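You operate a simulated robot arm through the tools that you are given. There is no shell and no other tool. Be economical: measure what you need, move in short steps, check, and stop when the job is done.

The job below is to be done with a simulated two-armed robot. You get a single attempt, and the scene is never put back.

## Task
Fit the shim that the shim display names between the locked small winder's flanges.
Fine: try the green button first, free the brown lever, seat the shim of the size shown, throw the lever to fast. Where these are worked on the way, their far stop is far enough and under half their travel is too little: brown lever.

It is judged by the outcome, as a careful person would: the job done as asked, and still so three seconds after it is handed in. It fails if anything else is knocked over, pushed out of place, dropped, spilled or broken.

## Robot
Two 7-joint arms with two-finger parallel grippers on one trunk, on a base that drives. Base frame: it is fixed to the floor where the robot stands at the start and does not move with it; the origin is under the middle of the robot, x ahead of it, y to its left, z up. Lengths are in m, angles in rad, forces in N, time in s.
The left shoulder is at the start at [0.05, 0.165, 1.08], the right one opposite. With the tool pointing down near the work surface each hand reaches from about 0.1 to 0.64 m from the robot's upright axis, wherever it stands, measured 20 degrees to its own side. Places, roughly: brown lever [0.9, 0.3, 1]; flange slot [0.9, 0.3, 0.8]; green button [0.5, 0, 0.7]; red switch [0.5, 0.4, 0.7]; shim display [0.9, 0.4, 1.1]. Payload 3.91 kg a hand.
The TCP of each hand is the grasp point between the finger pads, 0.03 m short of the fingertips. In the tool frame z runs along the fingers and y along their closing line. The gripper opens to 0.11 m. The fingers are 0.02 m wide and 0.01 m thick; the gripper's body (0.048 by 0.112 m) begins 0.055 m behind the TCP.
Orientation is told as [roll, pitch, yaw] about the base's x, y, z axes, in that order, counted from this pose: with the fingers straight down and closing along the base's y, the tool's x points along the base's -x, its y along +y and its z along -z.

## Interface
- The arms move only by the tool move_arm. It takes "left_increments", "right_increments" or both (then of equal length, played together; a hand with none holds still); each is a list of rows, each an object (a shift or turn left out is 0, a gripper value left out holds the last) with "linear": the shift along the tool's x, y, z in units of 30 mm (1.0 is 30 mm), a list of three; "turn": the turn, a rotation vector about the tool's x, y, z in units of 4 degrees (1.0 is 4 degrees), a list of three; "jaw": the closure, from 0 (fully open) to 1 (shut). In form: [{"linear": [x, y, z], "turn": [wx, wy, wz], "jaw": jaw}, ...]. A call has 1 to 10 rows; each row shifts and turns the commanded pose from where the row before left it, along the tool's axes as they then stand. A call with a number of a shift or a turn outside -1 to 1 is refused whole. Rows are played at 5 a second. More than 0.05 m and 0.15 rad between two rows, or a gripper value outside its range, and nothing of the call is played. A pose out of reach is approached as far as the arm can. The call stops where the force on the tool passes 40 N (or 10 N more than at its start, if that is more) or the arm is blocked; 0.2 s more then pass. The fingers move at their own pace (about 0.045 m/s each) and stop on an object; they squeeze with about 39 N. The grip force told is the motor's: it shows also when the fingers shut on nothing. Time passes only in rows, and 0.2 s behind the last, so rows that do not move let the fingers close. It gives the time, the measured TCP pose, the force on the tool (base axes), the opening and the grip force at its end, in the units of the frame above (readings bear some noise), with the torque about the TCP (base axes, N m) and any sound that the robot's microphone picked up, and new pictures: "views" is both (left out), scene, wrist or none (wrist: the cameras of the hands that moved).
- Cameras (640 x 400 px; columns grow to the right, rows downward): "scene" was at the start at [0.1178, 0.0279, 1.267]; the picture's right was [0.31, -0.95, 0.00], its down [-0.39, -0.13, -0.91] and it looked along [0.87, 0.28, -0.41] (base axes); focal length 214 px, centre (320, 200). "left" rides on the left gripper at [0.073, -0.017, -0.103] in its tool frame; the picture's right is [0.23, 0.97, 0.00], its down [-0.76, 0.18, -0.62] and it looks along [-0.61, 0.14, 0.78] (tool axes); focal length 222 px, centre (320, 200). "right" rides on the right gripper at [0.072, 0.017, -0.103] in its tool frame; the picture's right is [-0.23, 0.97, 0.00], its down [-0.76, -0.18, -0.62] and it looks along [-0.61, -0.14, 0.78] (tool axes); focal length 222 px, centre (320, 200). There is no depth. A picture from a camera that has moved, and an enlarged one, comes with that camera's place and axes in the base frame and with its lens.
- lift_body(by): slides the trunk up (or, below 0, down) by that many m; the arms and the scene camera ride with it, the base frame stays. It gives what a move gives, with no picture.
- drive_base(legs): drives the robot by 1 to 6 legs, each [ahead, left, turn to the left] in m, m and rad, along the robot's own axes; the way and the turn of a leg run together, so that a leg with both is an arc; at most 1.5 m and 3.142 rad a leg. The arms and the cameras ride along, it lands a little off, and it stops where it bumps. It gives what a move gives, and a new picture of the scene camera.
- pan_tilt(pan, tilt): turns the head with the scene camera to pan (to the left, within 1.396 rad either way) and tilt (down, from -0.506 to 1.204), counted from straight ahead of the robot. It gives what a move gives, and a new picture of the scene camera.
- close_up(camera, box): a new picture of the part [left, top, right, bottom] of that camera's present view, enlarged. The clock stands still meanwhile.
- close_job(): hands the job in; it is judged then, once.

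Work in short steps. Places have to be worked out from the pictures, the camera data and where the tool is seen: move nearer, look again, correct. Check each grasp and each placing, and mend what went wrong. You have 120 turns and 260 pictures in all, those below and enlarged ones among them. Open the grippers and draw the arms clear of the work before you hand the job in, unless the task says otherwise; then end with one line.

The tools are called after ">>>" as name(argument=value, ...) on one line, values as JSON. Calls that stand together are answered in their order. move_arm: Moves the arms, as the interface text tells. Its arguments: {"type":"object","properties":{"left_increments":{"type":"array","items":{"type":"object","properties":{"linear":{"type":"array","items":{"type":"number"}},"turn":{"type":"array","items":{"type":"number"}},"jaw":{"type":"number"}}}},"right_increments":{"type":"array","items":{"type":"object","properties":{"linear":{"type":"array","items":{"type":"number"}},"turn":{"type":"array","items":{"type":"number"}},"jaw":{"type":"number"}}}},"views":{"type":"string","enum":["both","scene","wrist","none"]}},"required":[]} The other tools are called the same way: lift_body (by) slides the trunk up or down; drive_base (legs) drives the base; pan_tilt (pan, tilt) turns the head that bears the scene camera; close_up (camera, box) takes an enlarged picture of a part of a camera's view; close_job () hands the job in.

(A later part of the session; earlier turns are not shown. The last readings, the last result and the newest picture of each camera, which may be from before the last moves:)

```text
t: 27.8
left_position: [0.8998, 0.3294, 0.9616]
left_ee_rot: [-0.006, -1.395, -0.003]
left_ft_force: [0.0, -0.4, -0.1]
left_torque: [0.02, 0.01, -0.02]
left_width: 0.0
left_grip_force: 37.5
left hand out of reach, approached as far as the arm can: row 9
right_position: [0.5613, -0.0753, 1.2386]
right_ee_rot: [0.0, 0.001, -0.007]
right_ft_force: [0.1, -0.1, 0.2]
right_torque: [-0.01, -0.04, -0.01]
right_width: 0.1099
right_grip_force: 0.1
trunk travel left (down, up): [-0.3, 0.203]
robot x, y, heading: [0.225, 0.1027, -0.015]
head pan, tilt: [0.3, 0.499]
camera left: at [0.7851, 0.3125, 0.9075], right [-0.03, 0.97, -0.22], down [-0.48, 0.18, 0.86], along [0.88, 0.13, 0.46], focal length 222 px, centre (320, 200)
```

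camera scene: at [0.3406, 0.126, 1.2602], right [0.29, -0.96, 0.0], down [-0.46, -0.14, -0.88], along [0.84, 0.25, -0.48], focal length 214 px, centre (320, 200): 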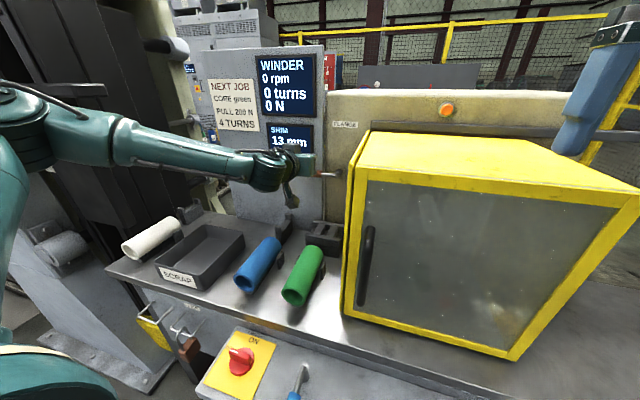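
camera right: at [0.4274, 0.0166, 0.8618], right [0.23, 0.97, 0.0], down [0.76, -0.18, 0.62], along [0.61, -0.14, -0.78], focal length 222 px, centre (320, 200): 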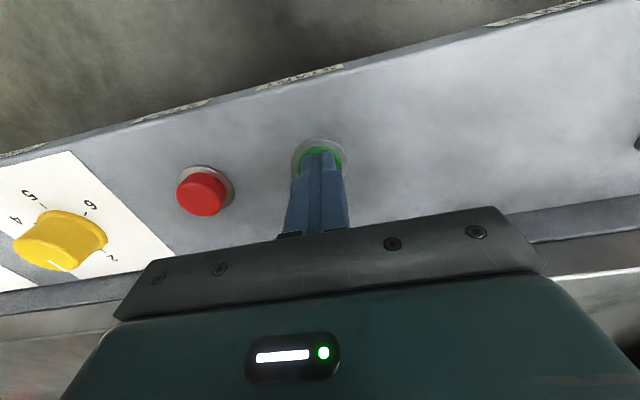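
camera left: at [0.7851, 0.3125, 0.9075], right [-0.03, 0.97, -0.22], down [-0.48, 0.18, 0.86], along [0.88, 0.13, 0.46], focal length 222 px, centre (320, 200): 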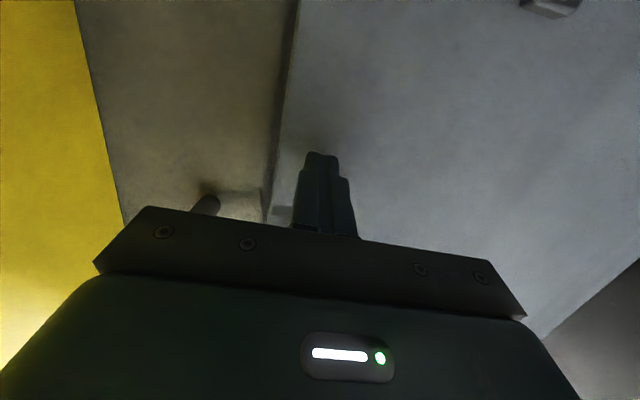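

The arm is at its reach limit here. I withdraw 90 mm and drive the base a further 0.07 m ahead.

>>> move_arm(left_increments=[{"linear": [0, 0, -1]}, {"linear": [0, 0, -1]}, {"linear": [0, 0, -1]}], views="none")

>>> drive_base(legs=[[0.07, 0, 0.0]])

```text
t: 28.6
left_position: [0.8082, 0.3301, 0.9771]
left_ee_rot: [0.0, -1.398, -0.007]
left_ft_force: [0.0, -0.1, 0.5]
left_torque: [0.0, 0.01, 0.0]
left_width: 0.0
left_grip_force: 37.8
right_position: [0.5599, -0.0747, 1.2386]
right_ee_rot: [-0.001, 0.0, -0.009]
right_ft_force: [-0.2, -0.1, -0.3]
right_torque: [0.02, 0.01, -0.01]
right_width: 0.1099
right_grip_force: 0.1
trunk travel left (down, up): [-0.3, 0.203]
robot x, y, heading: [0.2229, 0.0988, -0.007]
head pan, tilt: [0.3, 0.499]
```

```text
t: 29.6
left_position: [0.8797, 0.3291, 0.9752]
left_ee_rot: [0.0, -1.396, -0.008]
left_ft_force: [-0.1, 0.3, -0.1]
left_torque: [0.02, 0.04, 0.0]
left_width: 0.0002
left_grip_force: 37.6
right_position: [0.6335, -0.076, 1.2366]
right_ee_rot: [-0.001, 0.004, -0.01]
right_ft_force: [0.9, 0.6, -0.8]
right_torque: [-0.04, 0.0, 0.01]
right_width: 0.11
right_grip_force: 0.1
trunk travel left (down, up): [-0.3, 0.203]
robot x, y, heading: [0.2955, 0.0997, -0.009]
head pan, tilt: [0.3, 0.499]
camera scene: at [0.4125, 0.1254, 1.2598], right [0.29, -0.96, 0.0], down [-0.46, -0.14, -0.88], along [0.84, 0.25, -0.48], focal length 214 px, centre (320, 200)
```

scene: 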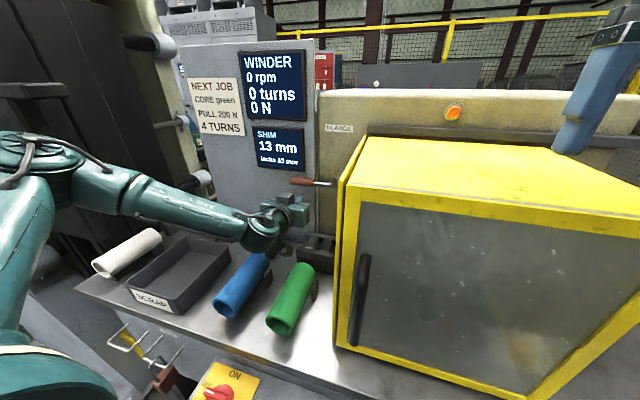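

I move under the handle and push up, then check the lever.

>>> move_arm(left_increments=[{"linear": [0, 0, 0.53]}, {"linear": [-0.44, 0, -0.077]}, {"linear": [-0.44, -0.1, -0.077]}, {"linear": [-0.33, 0, -0.057]}, {"linear": [-0.33, 0, -0.057]}, {"linear": [-0.33, 0, -0.057]}, {"linear": [-0.33, 0, -0.057]}], views="both")

>>> close_up(camera="scene", box=[230, 110, 370, 260])

```text
t: 31.2
left_position: [0.8959, 0.3251, 1.0398]
left_ee_rot: [-0.003, -1.395, -0.007]
left_ft_force: [1.3, -0.5, -0.5]
left_torque: [0.01, 0.05, 0.0]
left_width: 0.0001
left_grip_force: 37.4
right_position: [0.6335, -0.0761, 1.2378]
right_ee_rot: [0.0, 0.001, -0.01]
right_ft_force: [0.1, -0.8, -0.1]
right_torque: [-0.04, 0.0, -0.01]
right_width: 0.1102
right_grip_force: 0.1
trunk travel left (down, up): [-0.3, 0.203]
robot x, y, heading: [0.2968, 0.0996, -0.009]
head pan, tilt: [0.3, 0.499]
camera scene: at [0.4123, 0.1254, 1.2599], right [0.29, -0.96, 0.0], down [-0.46, -0.14, -0.88], along [0.84, 0.25, -0.48], focal length 214 px, centre (320, 200)
camera left: at [0.7821, 0.3087, 0.9864], right [-0.03, 0.97, -0.22], down [-0.48, 0.18, 0.86], along [0.88, 0.13, 0.46], focal length 222 px, centre (320, 200)
```

scene: 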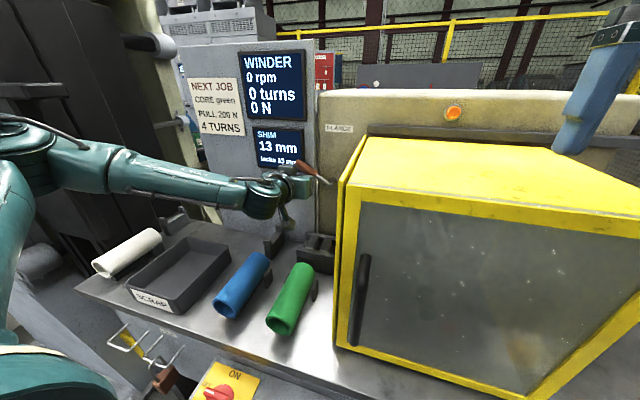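
left: 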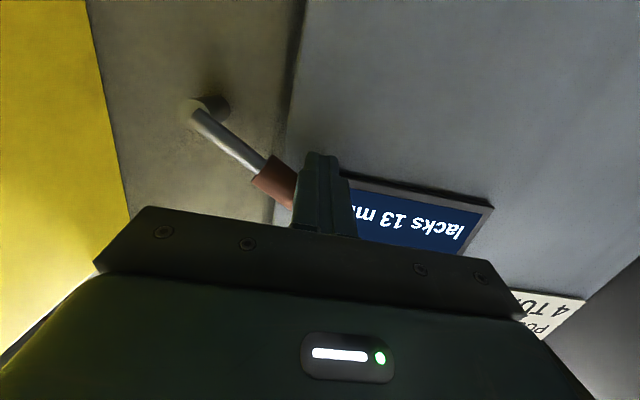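

```text
2.67 times, centred on (300, 185) of scene
camera zoom: at [0.4123, 0.1254, 1.2599], right [0.29, -0.96, 0.0], down [-0.46, -0.14, -0.88], along [0.84, 0.25, -0.48], focal length 572 px, centre (373, 240)
```

zoom: 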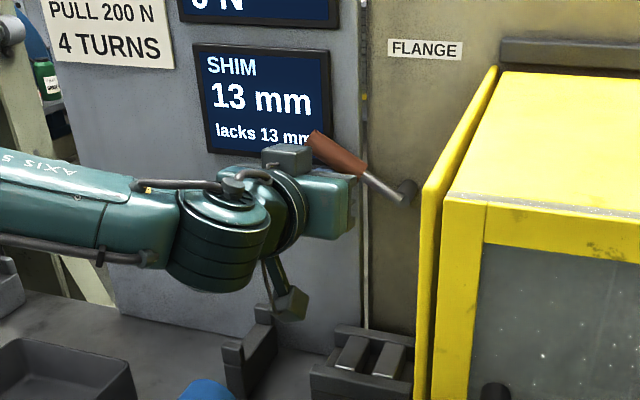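

The lever swings up freely, now about 40°. I continue along the arc.

>>> move_arm(left_increments=[{"linear": [-0.4, -0.2, -0.07]}, {"linear": [-0.4, -0.2, -0.07]}, {"linear": [-0.4, -0.2, -0.07]}, {"linear": [-0.22, -0.27, -0.04]}, {"linear": [-0.22, -0.27, -0.04]}, {"linear": [-0.13, -0.3, -0.02]}, {"linear": [-0.13, -0.3, -0.02]}], views="both")

>>> close_up(camera="scene", box=[230, 90, 370, 210])

```text
t: 32.8
left_position: [0.8945, 0.2726, 1.0976]
left_ee_rot: [0.001, -1.392, -0.009]
left_ft_force: [0.3, 0.7, -1.0]
left_torque: [0.02, -0.03, 0.03]
left_width: 0.0
left_grip_force: 38.1
right_position: [0.6327, -0.0751, 1.2378]
right_ee_rot: [-0.001, 0.001, -0.011]
right_ft_force: [0.3, 0.8, 0.8]
right_torque: [0.0, 0.0, 0.0]
right_width: 0.1097
right_grip_force: 0.0
trunk travel left (down, up): [-0.3, 0.203]
robot x, y, heading: [0.2896, 0.0995, -0.011]
head pan, tilt: [0.3, 0.499]
camera scene: at [0.4121, 0.1254, 1.2599], right [0.29, -0.96, 0.0], down [-0.46, -0.14, -0.88], along [0.84, 0.25, -0.48], focal length 214 px, centre (320, 200)
camera left: at [0.7805, 0.2553, 1.0439], right [-0.03, 0.97, -0.22], down [-0.48, 0.18, 0.86], along [0.88, 0.13, 0.46], focal length 222 px, centre (320, 200)
```

scene: 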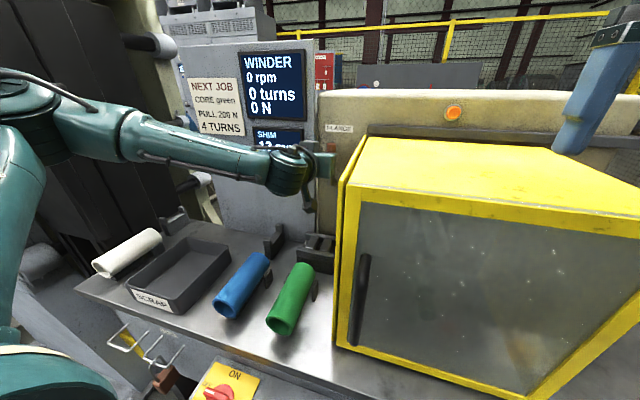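
left: 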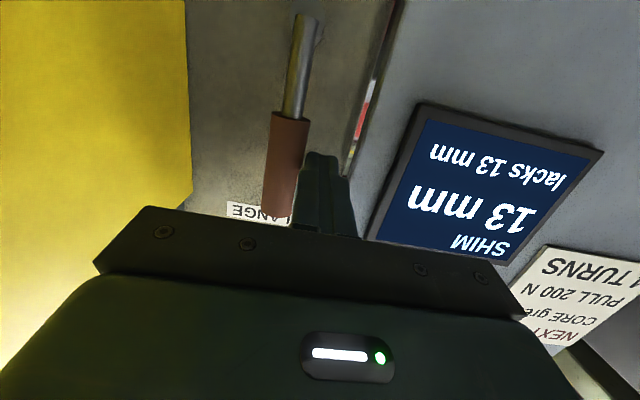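

```text
3.33 times, centred on (300, 150) of scene
camera zoom: at [0.4121, 0.1254, 1.2599], right [0.29, -0.96, 0.0], down [-0.46, -0.14, -0.88], along [0.84, 0.25, -0.48], focal length 715 px, centre (387, 367)
```

zoom: 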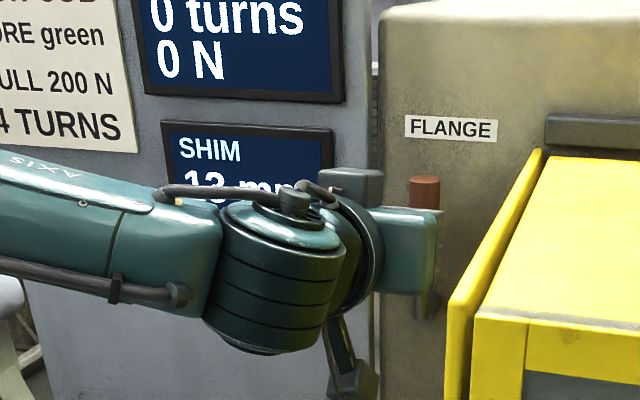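

The lever is about vertical with no resistance. I nudge farther to find the far stop.

>>> move_arm(left_increments=[{"linear": [0, -0.2, 0]}, {"linear": [0, -0.2, 0]}, {"linear": [0, -0.2, 0]}, {"linear": [0, -0.15, 0]}], views="wrist")

```text
t: 33.7
left_position: [0.8958, 0.2671, 1.0975]
left_ee_rot: [-0.023, -1.399, 0.049]
left_ft_force: [-1.6, 5.5, 0.0]
left_torque: [0.05, 0.04, 0.09]
left_width: 0.0001
left_grip_force: 37.9
right_position: [0.6315, -0.0729, 1.239]
right_ee_rot: [-0.003, 0.002, -0.008]
right_ft_force: [0.6, 0.0, 0.5]
right_torque: [-0.02, 0.0, 0.02]
right_width: 0.1102
right_grip_force: 0.0
trunk travel left (down, up): [-0.3, 0.203]
robot x, y, heading: [0.2924, 0.1008, -0.006]
head pan, tilt: [0.3, 0.499]
stopped in row 4 (left hand): the force on the tool passed its limit at 41 N (the readings are from after the stop); the commanded pose is now the measured one
camera left: at [0.7816, 0.2471, 1.0435], right [-0.07, 0.97, -0.23], down [-0.49, 0.17, 0.86], along [0.87, 0.17, 0.46], focal length 222 px, centre (320, 200)
```

left: 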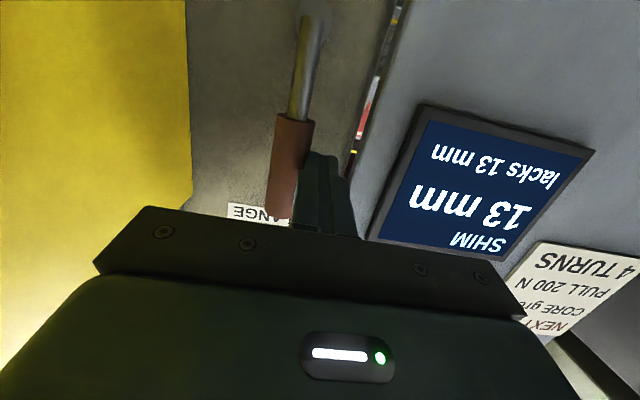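

That's the far stop, so the lever is freed at vertical. I withdraw the left hand sideways and back, watching that the lever stays.

>>> move_arm(left_increments=[{"linear": [0, 0.7, 0]}, {"linear": [0, 0.3, -1]}, {"linear": [-0.3, 0.3, -1]}, {"linear": [-0.5, 0.3, -1]}, {"linear": [-0.5, 0, -1]}, {"linear": [-0.5, 0, -1]}, {"linear": [-0.5, 0, -1]}, {"linear": [-0.5, 0, -1], "jaw": 0}], views="scene")

>>> close_up(camera="scene", box=[230, 90, 370, 280])

```text
t: 35.5
left_position: [0.7017, 0.3093, 1.2162]
left_ee_rot: [-0.019, -1.397, 0.043]
left_ft_force: [0.1, 1.5, 0.4]
left_torque: [0.02, 0.0, -0.02]
left_width: 0.0325
left_grip_force: 0.0
right_position: [0.631, -0.0734, 1.239]
right_ee_rot: [-0.003, 0.0, -0.008]
right_ft_force: [0.2, 0.3, 0.3]
right_torque: [-0.01, -0.02, 0.01]
right_width: 0.1102
right_grip_force: 0.1
trunk travel left (down, up): [-0.3, 0.203]
robot x, y, heading: [0.2928, 0.1016, -0.004]
head pan, tilt: [0.3, 0.499]
camera scene: at [0.4097, 0.128, 1.2601], right [0.29, -0.96, 0.0], down [-0.46, -0.14, -0.88], along [0.84, 0.25, -0.48], focal length 214 px, centre (320, 200)
```

scene: 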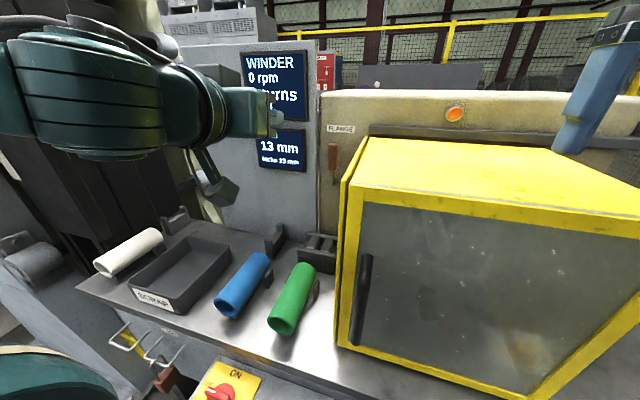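

```text
2.11 times, centred on (300, 185) of scene
camera zoom: at [0.4097, 0.128, 1.2601], right [0.29, -0.96, 0.0], down [-0.46, -0.14, -0.88], along [0.84, 0.25, -0.48], focal length 452 px, centre (362, 232)
```

zoom: 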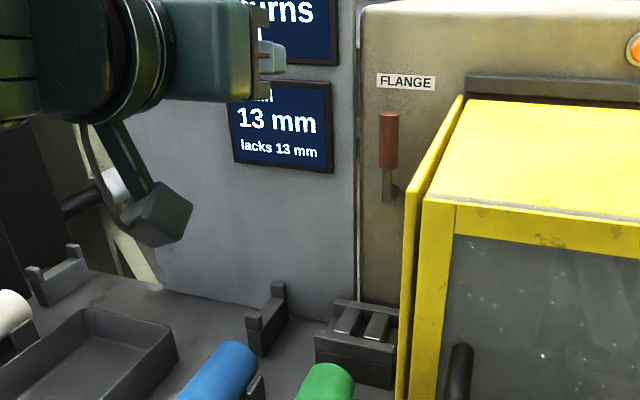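

The lever stays up. Now I rotate the left hand back to pointing down.

>>> move_arm(left_increments=[{"turn": [0, 1, 0]}, {"turn": [0, 1, 0]}, {"turn": [0, 1, 0]}, {"turn": [0, 1, 0]}, {"turn": [0, 1, 0]}, {"turn": [0, 1, 0]}, {"turn": [0, 1, 0]}, {"turn": [0, 1, 0]}, {"turn": [0, 1, 0]}, {"turn": [0, 1, 0]}], views="none")

>>> move_arm(left_increments=[{"linear": [1, 0, 0], "turn": [0, 1, 0]}, {"linear": [1, 0, 0], "turn": [0, 1, 0]}, {"linear": [1, 0, 0], "turn": [0, 1, 0]}, {"linear": [1, 0, 0], "turn": [0, 1, 0]}, {"linear": [1, 0, 0], "turn": [0, 1, 0]}, {"linear": [1, 0, 0], "turn": [0, 1, 0]}, {"linear": [1, 0, 0], "turn": [0, 1, 0]}, {"linear": [0, 0, -1], "turn": [0, 1, 0]}, {"linear": [0, 0, -1], "turn": [0, 1, 0]}, {"linear": [0, 0, -1], "turn": [0, 1, 0]}], views="both")

```text
t: 37.7
left_position: [0.7012, 0.3084, 1.2162]
left_ee_rot: [-0.002, -0.7, 0.025]
left_ft_force: [0.7, -0.1, 0.2]
left_torque: [0.0, 0.01, 0.0]
left_width: 0.11
left_grip_force: 0.1
right_position: [0.6302, -0.0729, 1.2388]
right_ee_rot: [-0.002, 0.0, -0.008]
right_ft_force: [-0.3, -0.5, -0.5]
right_torque: [0.0, 0.01, -0.01]
right_width: 0.1103
right_grip_force: 0.1
trunk travel left (down, up): [-0.3, 0.203]
robot x, y, heading: [0.2906, 0.1011, -0.007]
head pan, tilt: [0.3, 0.499]
```

```text
t: 39.9
left_position: [0.5055, 0.307, 1.2101]
left_ee_rot: [-0.003, -0.001, 0.022]
left_ft_force: [-0.6, 0.5, -0.2]
left_torque: [-0.01, 0.0, 0.0]
left_width: 0.1097
left_grip_force: 0.1
right_position: [0.6311, -0.0725, 1.2386]
right_ee_rot: [-0.001, 0.001, -0.008]
right_ft_force: [-0.3, 0.2, 0.8]
right_torque: [0.0, -0.01, -0.04]
right_width: 0.1102
right_grip_force: 0.1
trunk travel left (down, up): [-0.3, 0.203]
robot x, y, heading: [0.2901, 0.0998, -0.004]
head pan, tilt: [0.3, 0.499]
camera scene: at [0.4099, 0.1275, 1.2601], right [0.29, -0.96, 0.0], down [-0.46, -0.14, -0.88], along [0.84, 0.25, -0.48], focal length 214 px, centre (320, 200)
camera left: at [0.4331, 0.2877, 1.3132], right [-0.25, 0.97, 0.0], down [0.76, 0.2, 0.62], along [0.61, 0.15, -0.78], focal length 222 px, centre (320, 200)
```

scene: 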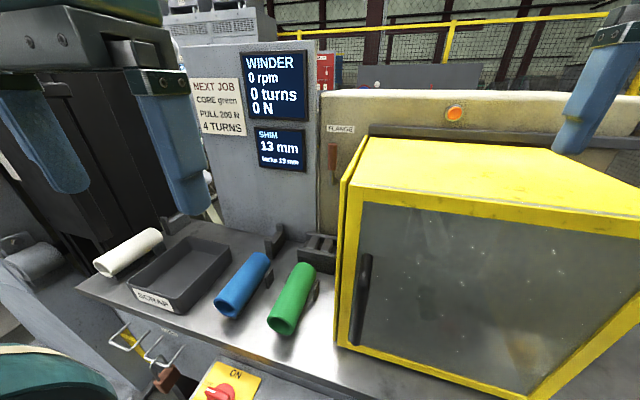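
left: 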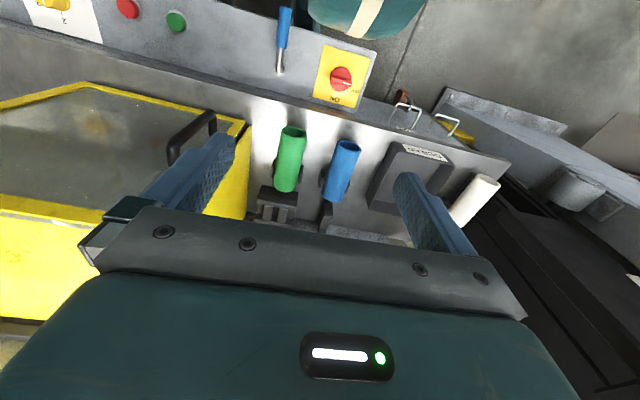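

I back off and drive right toward the shims, then look.

>>> drive_base(legs=[[-0.22, 0, 0], [0, -0.75, 0]])

>>> pan_tilt(pan=-0.25, tilt=0.6)

```text
t: 48.1
left_position: [0.2761, -0.4285, 1.2102]
left_ee_rot: [-0.001, -0.005, 0.039]
left_ft_force: [-0.2, 0.2, 0.3]
left_torque: [-0.01, 0.04, 0.0]
left_width: 0.11
left_grip_force: 0.0
right_position: [0.4061, -0.8084, 1.2379]
right_ee_rot: [0.0, -0.001, 0.009]
right_ft_force: [0.8, 0.2, 0.5]
right_torque: [0.01, -0.01, -0.01]
right_width: 0.11
right_grip_force: 0.1
trunk travel left (down, up): [-0.3, 0.203]
robot x, y, heading: [0.0661, -0.6396, 0.01]
head pan, tilt: [0.3, 0.499]
camera scene: at [0.1834, -0.6098, 1.2603], right [0.3, -0.95, 0.0], down [-0.46, -0.15, -0.88], along [0.84, 0.27, -0.48], focal length 214 px, centre (320, 200)
```

scene: 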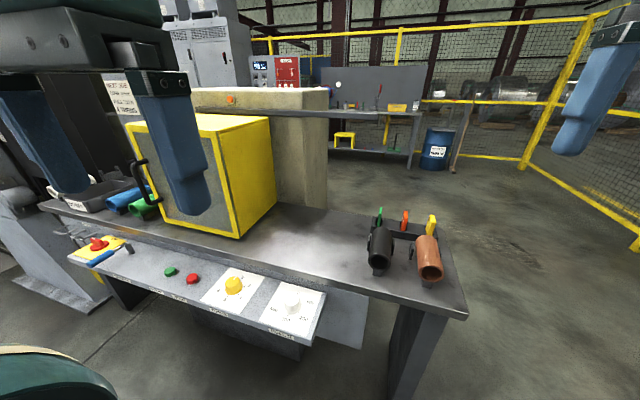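

```text
t: 49.1
left_position: [0.2764, -0.4282, 1.21]
left_ee_rot: [-0.001, -0.003, 0.039]
left_ft_force: [-0.1, 1.4, 0.4]
left_torque: [0.0, -0.03, 0.01]
left_width: 0.11
left_grip_force: 0.0
right_position: [0.4066, -0.8087, 1.2384]
right_ee_rot: [0.0, 0.002, 0.009]
right_ft_force: [0.5, 0.3, 0.1]
right_torque: [-0.02, 0.03, -0.01]
right_width: 0.1099
right_grip_force: 0.1
trunk travel left (down, up): [-0.3, 0.203]
robot x, y, heading: [0.0672, -0.6371, 0.012]
head pan, tilt: [-0.25, 0.6]
camera scene: at [0.1826, -0.6584, 1.2512], right [-0.24, -0.97, 0.0], down [-0.55, 0.13, -0.83], along [0.8, -0.2, -0.56], focal length 214 px, centre (320, 200)
```

scene: 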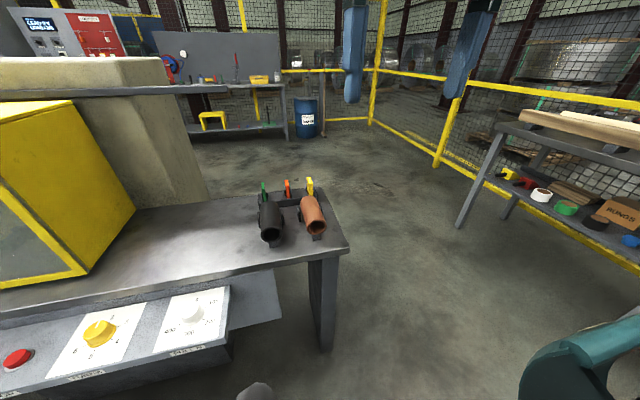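

Shim block ray-intersects near (0.895, -0.71, 0.83). I drive so the left hand can reach it: right 0.25 m, then ahead 0.2 m.

>>> drive_base(legs=[[0, -0.25, 0], [0.22, 0, 0]])

>>> pan_tilt(pan=0.25, tilt=0.6)

>>> close_up(camera="left", box=[160, 40, 480, 240])

```text
t: 53.2
left_position: [0.4937, -0.6792, 1.2112]
left_ee_rot: [-0.001, -0.003, 0.044]
left_ft_force: [0.0, -0.5, -0.5]
left_torque: [0.04, 0.01, -0.03]
left_width: 0.11
left_grip_force: 0.0
right_position: [0.6271, -1.0548, 1.237]
right_ee_rot: [0.001, 0.002, 0.014]
right_ft_force: [1.1, -0.2, -0.5]
right_torque: [-0.02, 0.02, -0.01]
right_width: 0.1101
right_grip_force: 0.0
trunk travel left (down, up): [-0.3, 0.203]
robot x, y, heading: [0.2843, -0.8867, 0.015]
head pan, tilt: [-0.25, 0.6]
camera scene: at [0.4014, -0.9085, 1.2511], right [-0.23, -0.97, 0.0], down [-0.55, 0.13, -0.82], along [0.8, -0.19, -0.57], focal length 214 px, centre (320, 200)
```

scene: 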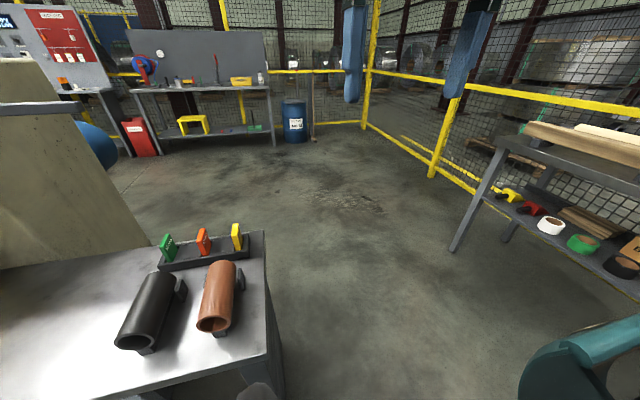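

```text
t: 54.1
left_position: [0.4942, -0.6775, 1.2114]
left_ee_rot: [-0.002, -0.003, 0.044]
left_ft_force: [0.9, 0.3, 1.0]
left_torque: [0.0, 0.01, -0.02]
left_width: 0.1101
left_grip_force: 0.1
right_position: [0.6266, -1.0556, 1.239]
right_ee_rot: [-0.001, 0.001, 0.013]
right_ft_force: [-0.7, -0.4, -0.8]
right_torque: [0.01, 0.05, 0.0]
right_width: 0.1099
right_grip_force: 0.1
trunk travel left (down, up): [-0.3, 0.203]
robot x, y, heading: [0.2838, -0.8907, 0.009]
head pan, tilt: [0.25, 0.6]
camera scene: at [0.4002, -0.865, 1.2512], right [0.26, -0.97, 0.0], down [-0.55, -0.15, -0.83], along [0.8, 0.21, -0.56], focal length 214 px, centre (320, 200)
```

scene: 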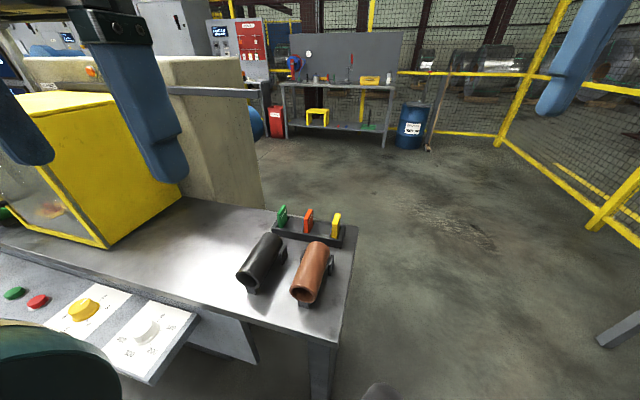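

```text
2.00 times, centred on (320, 140) of left
camera zoom: at [0.4211, -0.6992, 1.3133], right [-0.27, 0.96, 0.0], down [0.75, 0.21, 0.63], along [0.6, 0.17, -0.78], focal length 444 px, centre (320, 320)
```

zoom: 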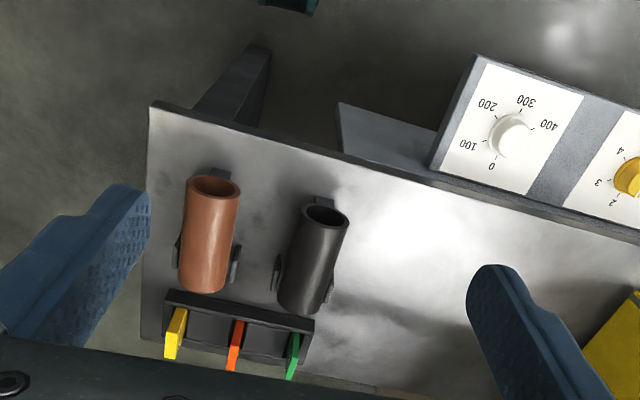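

Shim estimate (0.88, -0.703, 0.82), at the edge of reach, so I drive ahead 0.06 m more, then extend the left hand toward above it.

>>> drive_base(legs=[[0.06, 0, 0]])

>>> move_arm(left_increments=[{"linear": [-1, -0.15, 0.3]}, {"linear": [-1, -0.15, 0.3]}, {"linear": [-1, -0.15, 0.3]}, {"linear": [-1, -0.15, 0.3]}, {"linear": [-1, -0.1, 0.3]}, {"linear": [-1, -0.1, 0.3]}, {"linear": [-1, -0.1, 0.5]}, {"linear": [-1, -0.1, 0.5]}], views="both")

```text
t: 55.2
left_position: [0.546, -0.7018, 1.2112]
left_ee_rot: [-0.002, -0.003, 0.029]
left_ft_force: [-0.8, -0.2, -1.1]
left_torque: [0.01, -0.05, 0.01]
left_width: 0.1099
left_grip_force: 0.0
right_position: [0.6745, -1.0814, 1.237]
right_ee_rot: [0.001, 0.002, -0.002]
right_ft_force: [0.1, 0.2, 0.2]
right_torque: [0.02, 0.0, 0.0]
right_width: 0.1098
right_grip_force: 0.1
trunk travel left (down, up): [-0.3, 0.203]
robot x, y, heading: [0.3349, -0.9068, -0.003]
head pan, tilt: [0.25, 0.6]
stopped in leg 1: the robot was blocked; the commanded pose is now the measured one
camera scene: at [0.45, -0.8865, 1.2514], right [0.24, -0.97, 0.0], down [-0.55, -0.14, -0.83], along [0.8, 0.2, -0.56], focal length 214 px, centre (320, 200)
```

scene: 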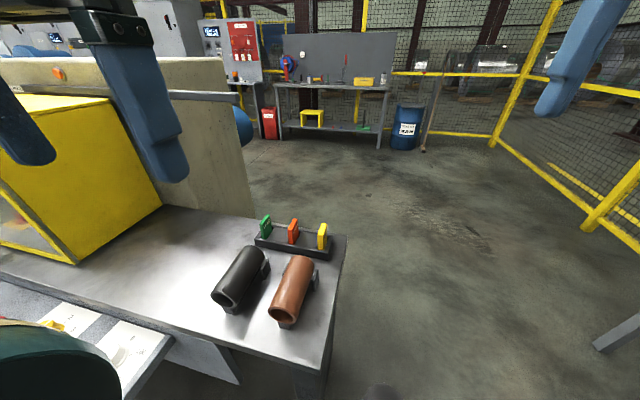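

```text
t: 57.0
left_position: [0.7907, -0.7247, 1.126]
left_ee_rot: [-0.002, -0.001, 0.029]
left_ft_force: [-0.4, -0.1, 0.9]
left_torque: [0.06, 0.01, -0.02]
left_width: 0.1099
left_grip_force: 0.2
right_position: [0.676, -1.0812, 1.2364]
right_ee_rot: [-0.003, 0.002, -0.002]
right_ft_force: [1.4, -0.7, 0.2]
right_torque: [0.03, -0.02, 0.0]
right_width: 0.1103
right_grip_force: 0.1
trunk travel left (down, up): [-0.3, 0.203]
robot x, y, heading: [0.3354, -0.908, -0.001]
head pan, tilt: [0.25, 0.6]
camera scene: at [0.4519, -0.8856, 1.2511], right [0.24, -0.97, 0.0], down [-0.55, -0.14, -0.82], along [0.8, 0.2, -0.57], focal length 214 px, centre (320, 200)
camera left: at [0.7185, -0.7451, 1.2285], right [-0.26, 0.97, 0.0], down [0.76, 0.2, 0.62], along [0.6, 0.16, -0.78], focal length 222 px, centre (320, 200)
```

scene: 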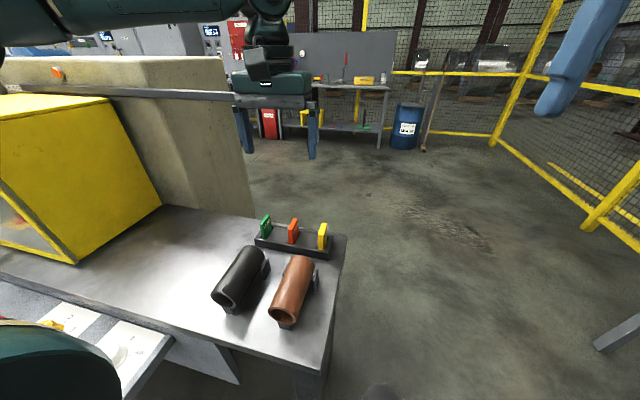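
left: 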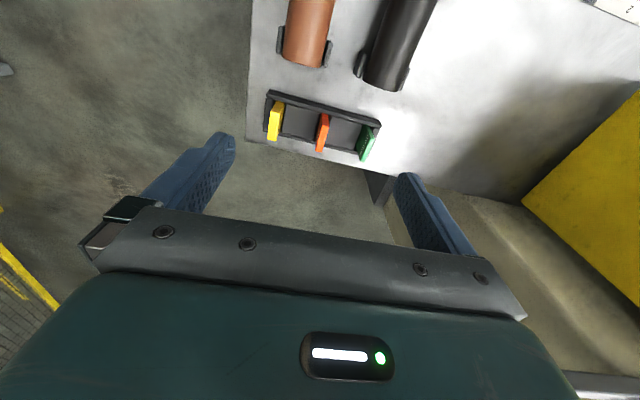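

The base bumped at x=0.335 with nothing disturbed. I enlarge the shims from the left wrist and scene cameras.

>>> close_up(camera="left", box=[240, 70, 400, 170])

>>> close_up(camera="scene", box=[230, 190, 370, 280])

```text
4.00 times, centred on (320, 120) of left
camera zoom: at [0.7185, -0.7451, 1.2285], right [-0.26, 0.97, 0.0], down [0.76, 0.2, 0.62], along [0.6, 0.16, -0.78], focal length 888 px, centre (320, 520)
```

zoom: 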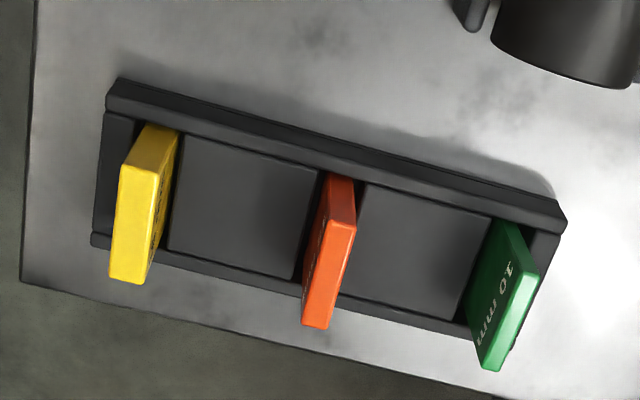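

```text
4.44 times, centred on (300, 235) of scene
camera zoom: at [0.4519, -0.8856, 1.2511], right [0.24, -0.97, 0.0], down [-0.55, -0.14, -0.82], along [0.8, 0.2, -0.57], focal length 953 px, centre (409, 44)
```

zoom: 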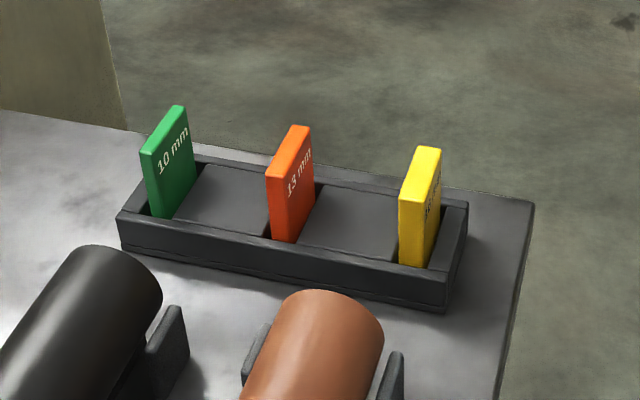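

Orange shim: top centre near (0.867, -0.703, 0.864), 13 mm thick along y. I set the jaws to about 50 mm opening, square the yaw, and come above it.

>>> move_arm(left_increments=[{"linear": [-0.36, 0.1, 0.9], "turn": [0, 0, 0.41], "jaw": 0.55}, {"linear": [-0.36, 0.1, 0.9]}, {"linear": [-0.36, 0.1, 0.9]}, {"linear": [-0.36, 0.1, 0.9]}, {"linear": [-0.36, 0.1, 0.9]}, {"linear": [-0.36, 0.1, 0.9]}, {"linear": [-0.36, 0.1, 0.9]}], views="both")

>>> close_up(camera="scene", box=[220, 150, 380, 270])

```text
t: 58.6
left_position: [0.8657, -0.7035, 0.9363]
left_ee_rot: [-0.002, -0.002, 0.0]
left_ft_force: [0.2, 0.0, 0.2]
left_torque: [0.0, -0.01, 0.02]
left_width: 0.0497
left_grip_force: 0.0
right_position: [0.6755, -1.0789, 1.2373]
right_ee_rot: [0.001, 0.004, -0.002]
right_ft_force: [-0.4, -0.5, -0.1]
right_torque: [-0.05, 0.0, 0.0]
right_width: 0.1101
right_grip_force: 0.0
trunk travel left (down, up): [-0.3, 0.203]
robot x, y, heading: [0.338, -0.9046, -0.005]
head pan, tilt: [0.25, 0.6]
camera scene: at [0.4516, -0.8856, 1.2512], right [0.25, -0.97, 0.0], down [-0.55, -0.14, -0.82], along [0.8, 0.2, -0.57], focal length 214 px, centre (320, 200)
camera left: at [0.7937, -0.7195, 1.0385], right [-0.23, 0.97, 0.0], down [0.76, 0.18, 0.62], along [0.61, 0.14, -0.78], focal length 222 px, centre (320, 200)
```

scene: 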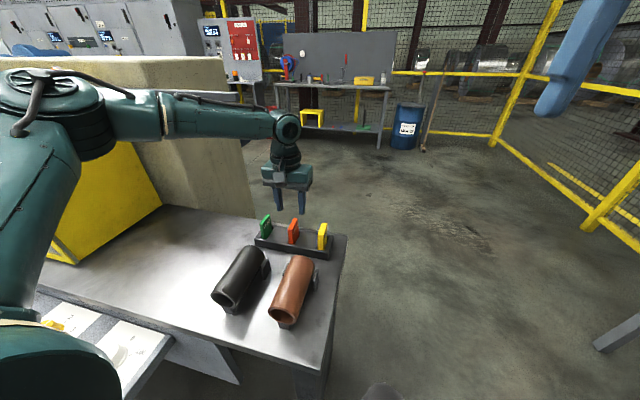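
left: 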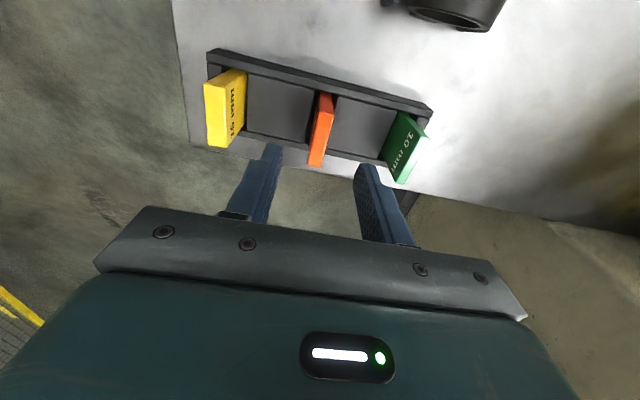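

```text
3.33 times, centred on (300, 210) of scene
camera zoom: at [0.4516, -0.8856, 1.2512], right [0.25, -0.97, 0.0], down [-0.55, -0.14, -0.82], along [0.8, 0.2, -0.57], focal length 715 px, centre (387, 167)
```

zoom: 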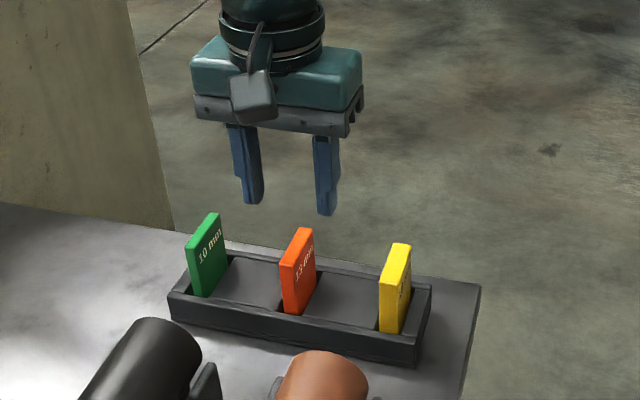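

Alignment is good (shim top at about (0.873, -0.7025)). I descend so the tips reach about 30 mm below its top and check.

>>> move_arm(left_increments=[{"linear": [-0.1, 0.03, 0.6]}, {"linear": [-0.1, 0, 0.6]}, {"linear": [0, 0, 0.6]}, {"linear": [0, 0, 0.55]}], views="both")

>>> close_up(camera="scene", box=[220, 150, 380, 270])

```text
t: 59.6
left_position: [0.8573, -0.694, 0.8741]
left_ee_rot: [-0.004, -0.005, 0.0]
left_ft_force: [0.0, -0.1, 0.0]
left_torque: [-0.01, 0.02, -0.02]
left_width: 0.0498
left_grip_force: 0.1
left hand out of reach, approached as far as the arm can: row 2, 3, 4
right_position: [0.6755, -1.0807, 1.2378]
right_ee_rot: [0.0, 0.004, -0.001]
right_ft_force: [-0.3, 0.5, 0.1]
right_torque: [0.05, 0.0, 0.01]
right_width: 0.1101
right_grip_force: 0.0
trunk travel left (down, up): [-0.3, 0.203]
robot x, y, heading: [0.3353, -0.9025, -0.004]
head pan, tilt: [0.25, 0.6]
camera scene: at [0.4513, -0.8858, 1.2512], right [0.24, -0.97, 0.0], down [-0.55, -0.14, -0.83], along [0.8, 0.2, -0.56], focal length 214 px, centre (320, 200)
camera left: at [0.785, -0.7109, 0.9758], right [-0.23, 0.97, 0.0], down [0.76, 0.18, 0.63], along [0.61, 0.14, -0.78], focal length 222 px, centre (320, 200)
```

scene: 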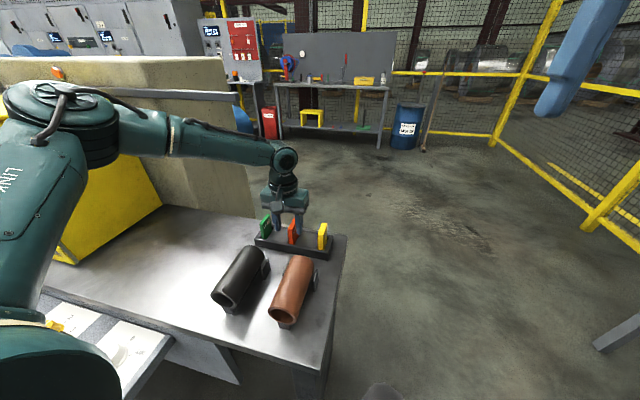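
left: 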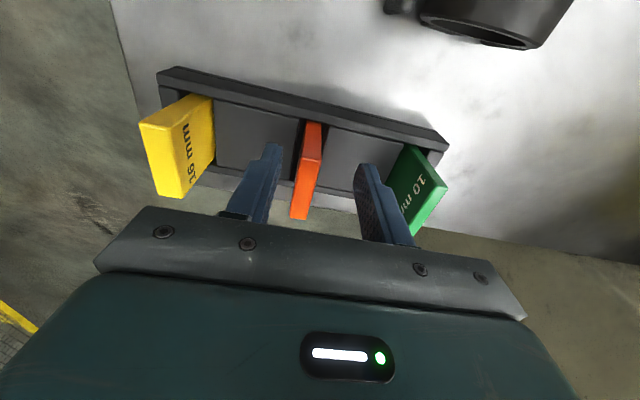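

```text
3.33 times, centred on (300, 210) of scene
camera zoom: at [0.4513, -0.8858, 1.2512], right [0.24, -0.97, 0.0], down [-0.55, -0.14, -0.83], along [0.8, 0.2, -0.56], focal length 715 px, centre (387, 167)
```

zoom: 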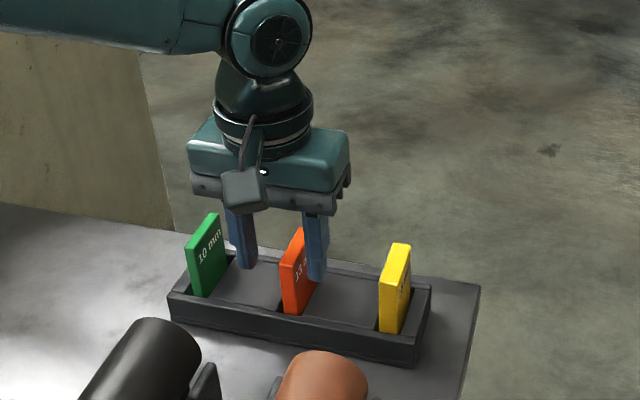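

The arm reports a reach limit. I ask for a slightly nearer point (x≈0.86), which still grips the shim well.

>>> move_arm(left_increments=[{"linear": [0.3, 0, 0]}, {"linear": [0.15, 0, 0]}], views="wrist")

```text
t: 60.2
left_position: [0.8445, -0.6937, 0.873]
left_ee_rot: [-0.002, -0.002, -0.002]
left_ft_force: [0.7, 0.8, -0.2]
left_torque: [-0.01, 0.03, 0.03]
left_width: 0.0495
left_grip_force: 0.1
right_position: [0.6753, -1.0813, 1.2374]
right_ee_rot: [0.0, 0.003, -0.002]
right_ft_force: [-0.5, -0.2, 0.5]
right_torque: [0.01, 0.01, 0.02]
right_width: 0.1099
right_grip_force: 0.0
trunk travel left (down, up): [-0.3, 0.203]
robot x, y, heading: [0.3322, -0.9083, -0.006]
head pan, tilt: [0.25, 0.6]
camera left: at [0.7717, -0.7109, 0.9754], right [-0.23, 0.97, 0.0], down [0.76, 0.18, 0.62], along [0.61, 0.14, -0.78], focal length 222 px, centre (320, 200)
```

left: 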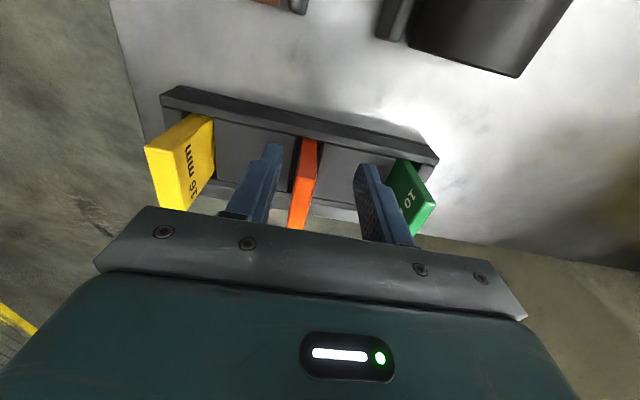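

The commanded pose follows the achieved one. I shift y by -9 mm and edge forward again.

>>> move_arm(left_increments=[{"linear": [0, -0.3, 0]}, {"linear": [-0.2, 0, 0]}, {"linear": [-0.2, 0, 0]}, {"linear": [-0.2, 0, 0]}, {"linear": [-0.2, 0, 0]}], views="wrist")

```text
t: 61.4
left_position: [0.8592, -0.6969, 0.8785]
left_ee_rot: [-0.004, -0.002, -0.005]
left_ft_force: [0.1, 0.8, 0.3]
left_torque: [0.0, 0.0, 0.0]
left_width: 0.0496
left_grip_force: 0.0
left hand out of reach, approached as far as the arm can: row 3, 4, 5
right_position: [0.676, -1.0824, 1.2376]
right_ee_rot: [0.0, 0.004, -0.005]
right_ft_force: [-0.4, 0.2, 0.3]
right_torque: [0.0, 0.0, 0.01]
right_width: 0.1098
right_grip_force: 0.0
trunk travel left (down, up): [-0.3, 0.203]
robot x, y, heading: [0.3347, -0.9071, -0.004]
head pan, tilt: [0.25, 0.6]
camera left: at [0.7866, -0.7132, 0.9794], right [-0.22, 0.97, 0.0], down [0.76, 0.18, 0.62], along [0.61, 0.14, -0.78], focal length 222 px, centre (320, 200)
```

left: 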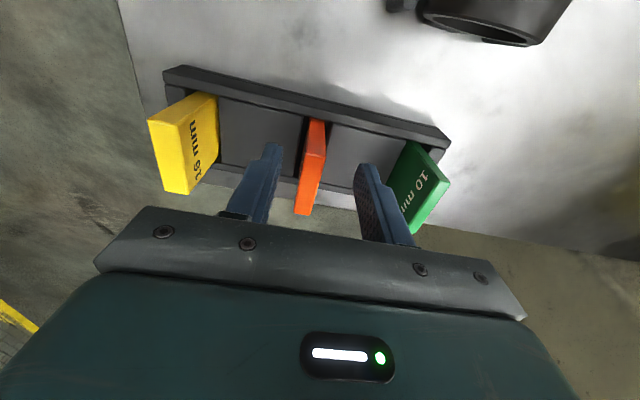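

Reach shrinks at low height, so I raise the hand 0.1 m and lower the trunk 0.1 m.

>>> move_arm(left_increments=[{"linear": [0, 0, -1]}, {"linear": [0, 0, -1]}, {"linear": [0, 0, -1]}, {"linear": [0, 0, -0.6]}], views="none")

>>> lift_body(by=-0.1)

>>> move_arm(left_increments=[{"linear": [-0.15, -0.15, 0]}, {"linear": [-0.15, -0.05, 0]}], views="both")

```text
t: 62.4
left_position: [0.8606, -0.6958, 0.986]
left_ee_rot: [-0.002, -0.002, -0.005]
left_ft_force: [-0.1, 0.6, -0.1]
left_torque: [-0.02, 0.01, 0.01]
left_width: 0.0495
left_grip_force: 0.0
right_position: [0.6737, -1.081, 1.2374]
right_ee_rot: [0.0, 0.003, -0.005]
right_ft_force: [-0.3, -0.2, 0.2]
right_torque: [0.05, -0.01, 0.0]
right_width: 0.11
right_grip_force: 0.1
trunk travel left (down, up): [-0.3, 0.203]
robot x, y, heading: [0.3334, -0.9063, -0.011]
head pan, tilt: [0.25, 0.6]
```

```text
t: 63.7
left_position: [0.8619, -0.6962, 0.8857]
left_ee_rot: [-0.002, -0.003, -0.003]
left_ft_force: [-0.2, 0.7, -0.6]
left_torque: [0.02, -0.05, 0.0]
left_width: 0.0498
left_grip_force: 0.1
right_position: [0.6739, -1.081, 1.1379]
right_ee_rot: [0.001, 0.002, -0.005]
right_ft_force: [0.3, 0.0, 0.7]
right_torque: [0.04, -0.03, -0.02]
right_width: 0.1099
right_grip_force: 0.0
trunk travel left (down, up): [-0.2, 0.303]
robot x, y, heading: [0.3377, -0.9069, -0.002]
head pan, tilt: [0.25, 0.6]
```

```text
t: 64.3
left_position: [0.8694, -0.7019, 0.8846]
left_ee_rot: [-0.003, -0.002, -0.003]
left_ft_force: [-0.4, 0.2, -0.5]
left_torque: [0.0, 0.02, -0.01]
left_width: 0.0496
left_grip_force: 0.0
right_position: [0.6746, -1.0812, 1.1378]
right_ee_rot: [-0.001, 0.004, -0.006]
right_ft_force: [-0.2, 0.2, -0.4]
right_torque: [-0.01, -0.02, 0.01]
right_width: 0.1098
right_grip_force: 0.2
trunk travel left (down, up): [-0.2, 0.303]
robot x, y, heading: [0.3378, -0.9085, -0.002]
head pan, tilt: [0.25, 0.6]
camera scene: at [0.4514, -0.8862, 1.1512], right [0.24, -0.97, 0.0], down [-0.55, -0.14, -0.82], along [0.8, 0.2, -0.57], focal length 214 px, centre (320, 200)
camera left: at [0.7969, -0.7196, 0.9878], right [-0.23, 0.97, 0.0], down [0.76, 0.18, 0.62], along [0.61, 0.14, -0.78], focal length 222 px, centre (320, 200)
```

scene: 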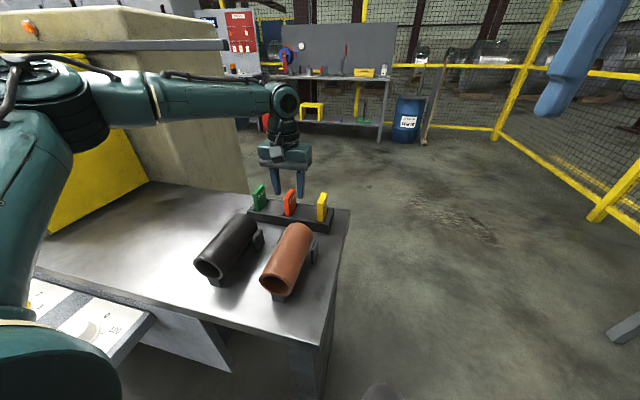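
left: 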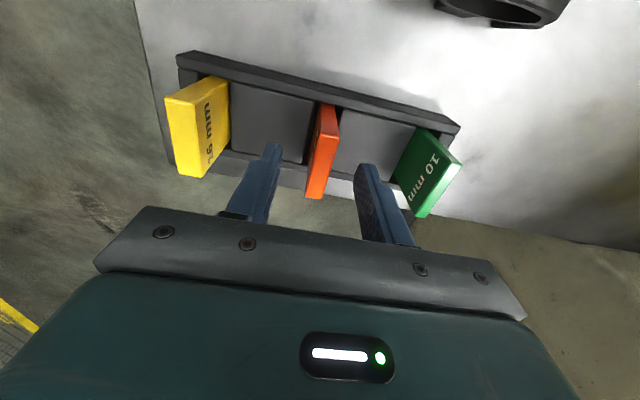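

Reach is fine now. I check the fingertips against the shim top before descending.

>>> close_up(camera="scene", box=[230, 130, 350, 230])

>>> close_up(camera="left", box=[220, 80, 420, 230])

```text
4.00 times, centred on (290, 180) of scene
camera zoom: at [0.4514, -0.8862, 1.1512], right [0.24, -0.97, 0.0], down [-0.55, -0.14, -0.82], along [0.8, 0.2, -0.57], focal length 858 px, centre (440, 280)
```

zoom: 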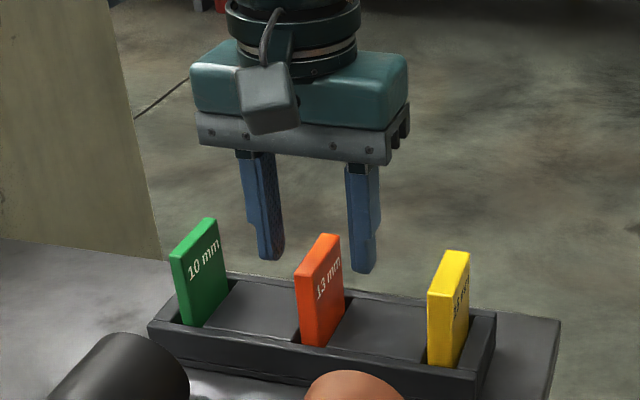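

```text
2.67 times, centred on (320, 155) of left
camera zoom: at [0.7969, -0.7196, 0.9878], right [-0.23, 0.97, 0.0], down [0.76, 0.18, 0.62], along [0.61, 0.14, -0.78], focal length 592 px, centre (320, 320)
```

zoom: 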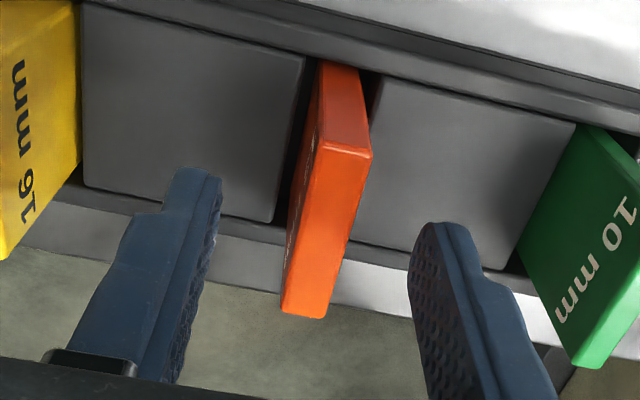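

Shim top is at z≈0.857 centred under the jaws. I descend 30 mm and close.

>>> move_arm(left_increments=[{"linear": [0, 0, 0.5]}, {"linear": [0, 0, 0.5]}, {"jaw": 1}, {}, {}, {}], views="both")

```text
t: 65.7
left_position: [0.8695, -0.7028, 0.8554]
left_ee_rot: [-0.001, -0.001, -0.001]
left_ft_force: [-0.3, 0.4, 0.6]
left_torque: [0.01, -0.02, 0.04]
left_width: 0.012
left_grip_force: 39.2
right_position: [0.6745, -1.0809, 1.1368]
right_ee_rot: [0.0, 0.002, -0.007]
right_ft_force: [0.0, -0.2, 1.0]
right_torque: [0.0, 0.01, -0.01]
right_width: 0.1101
right_grip_force: 0.1
trunk travel left (down, up): [-0.2, 0.303]
robot x, y, heading: [0.339, -0.9091, -0.007]
head pan, tilt: [0.25, 0.6]
camera scene: at [0.4514, -0.8861, 1.1512], right [0.24, -0.97, 0.0], down [-0.55, -0.14, -0.83], along [0.8, 0.2, -0.56], focal length 214 px, centre (320, 200)
camera left: at [0.7967, -0.7195, 0.9581], right [-0.22, 0.97, 0.0], down [0.76, 0.18, 0.62], along [0.61, 0.14, -0.78], focal length 222 px, centre (320, 200)
```

scene: 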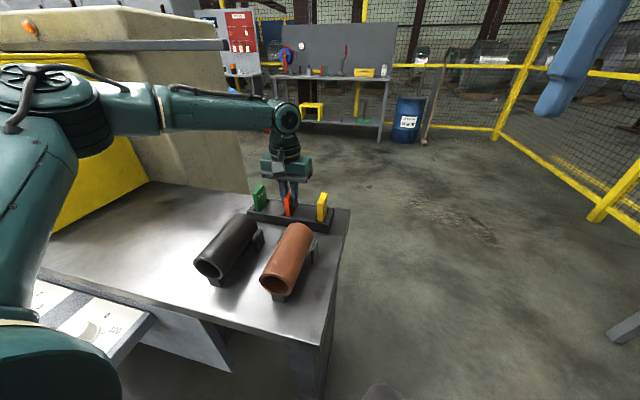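
left: 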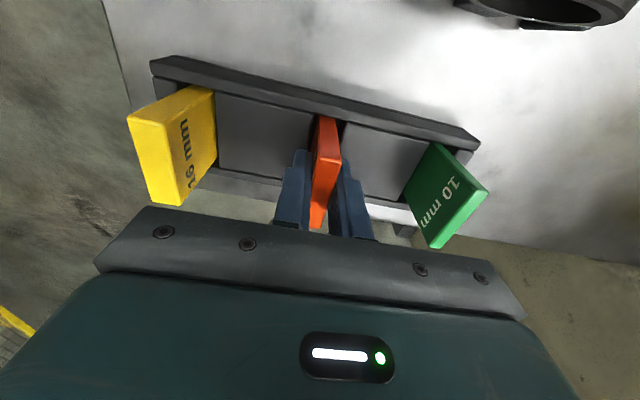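

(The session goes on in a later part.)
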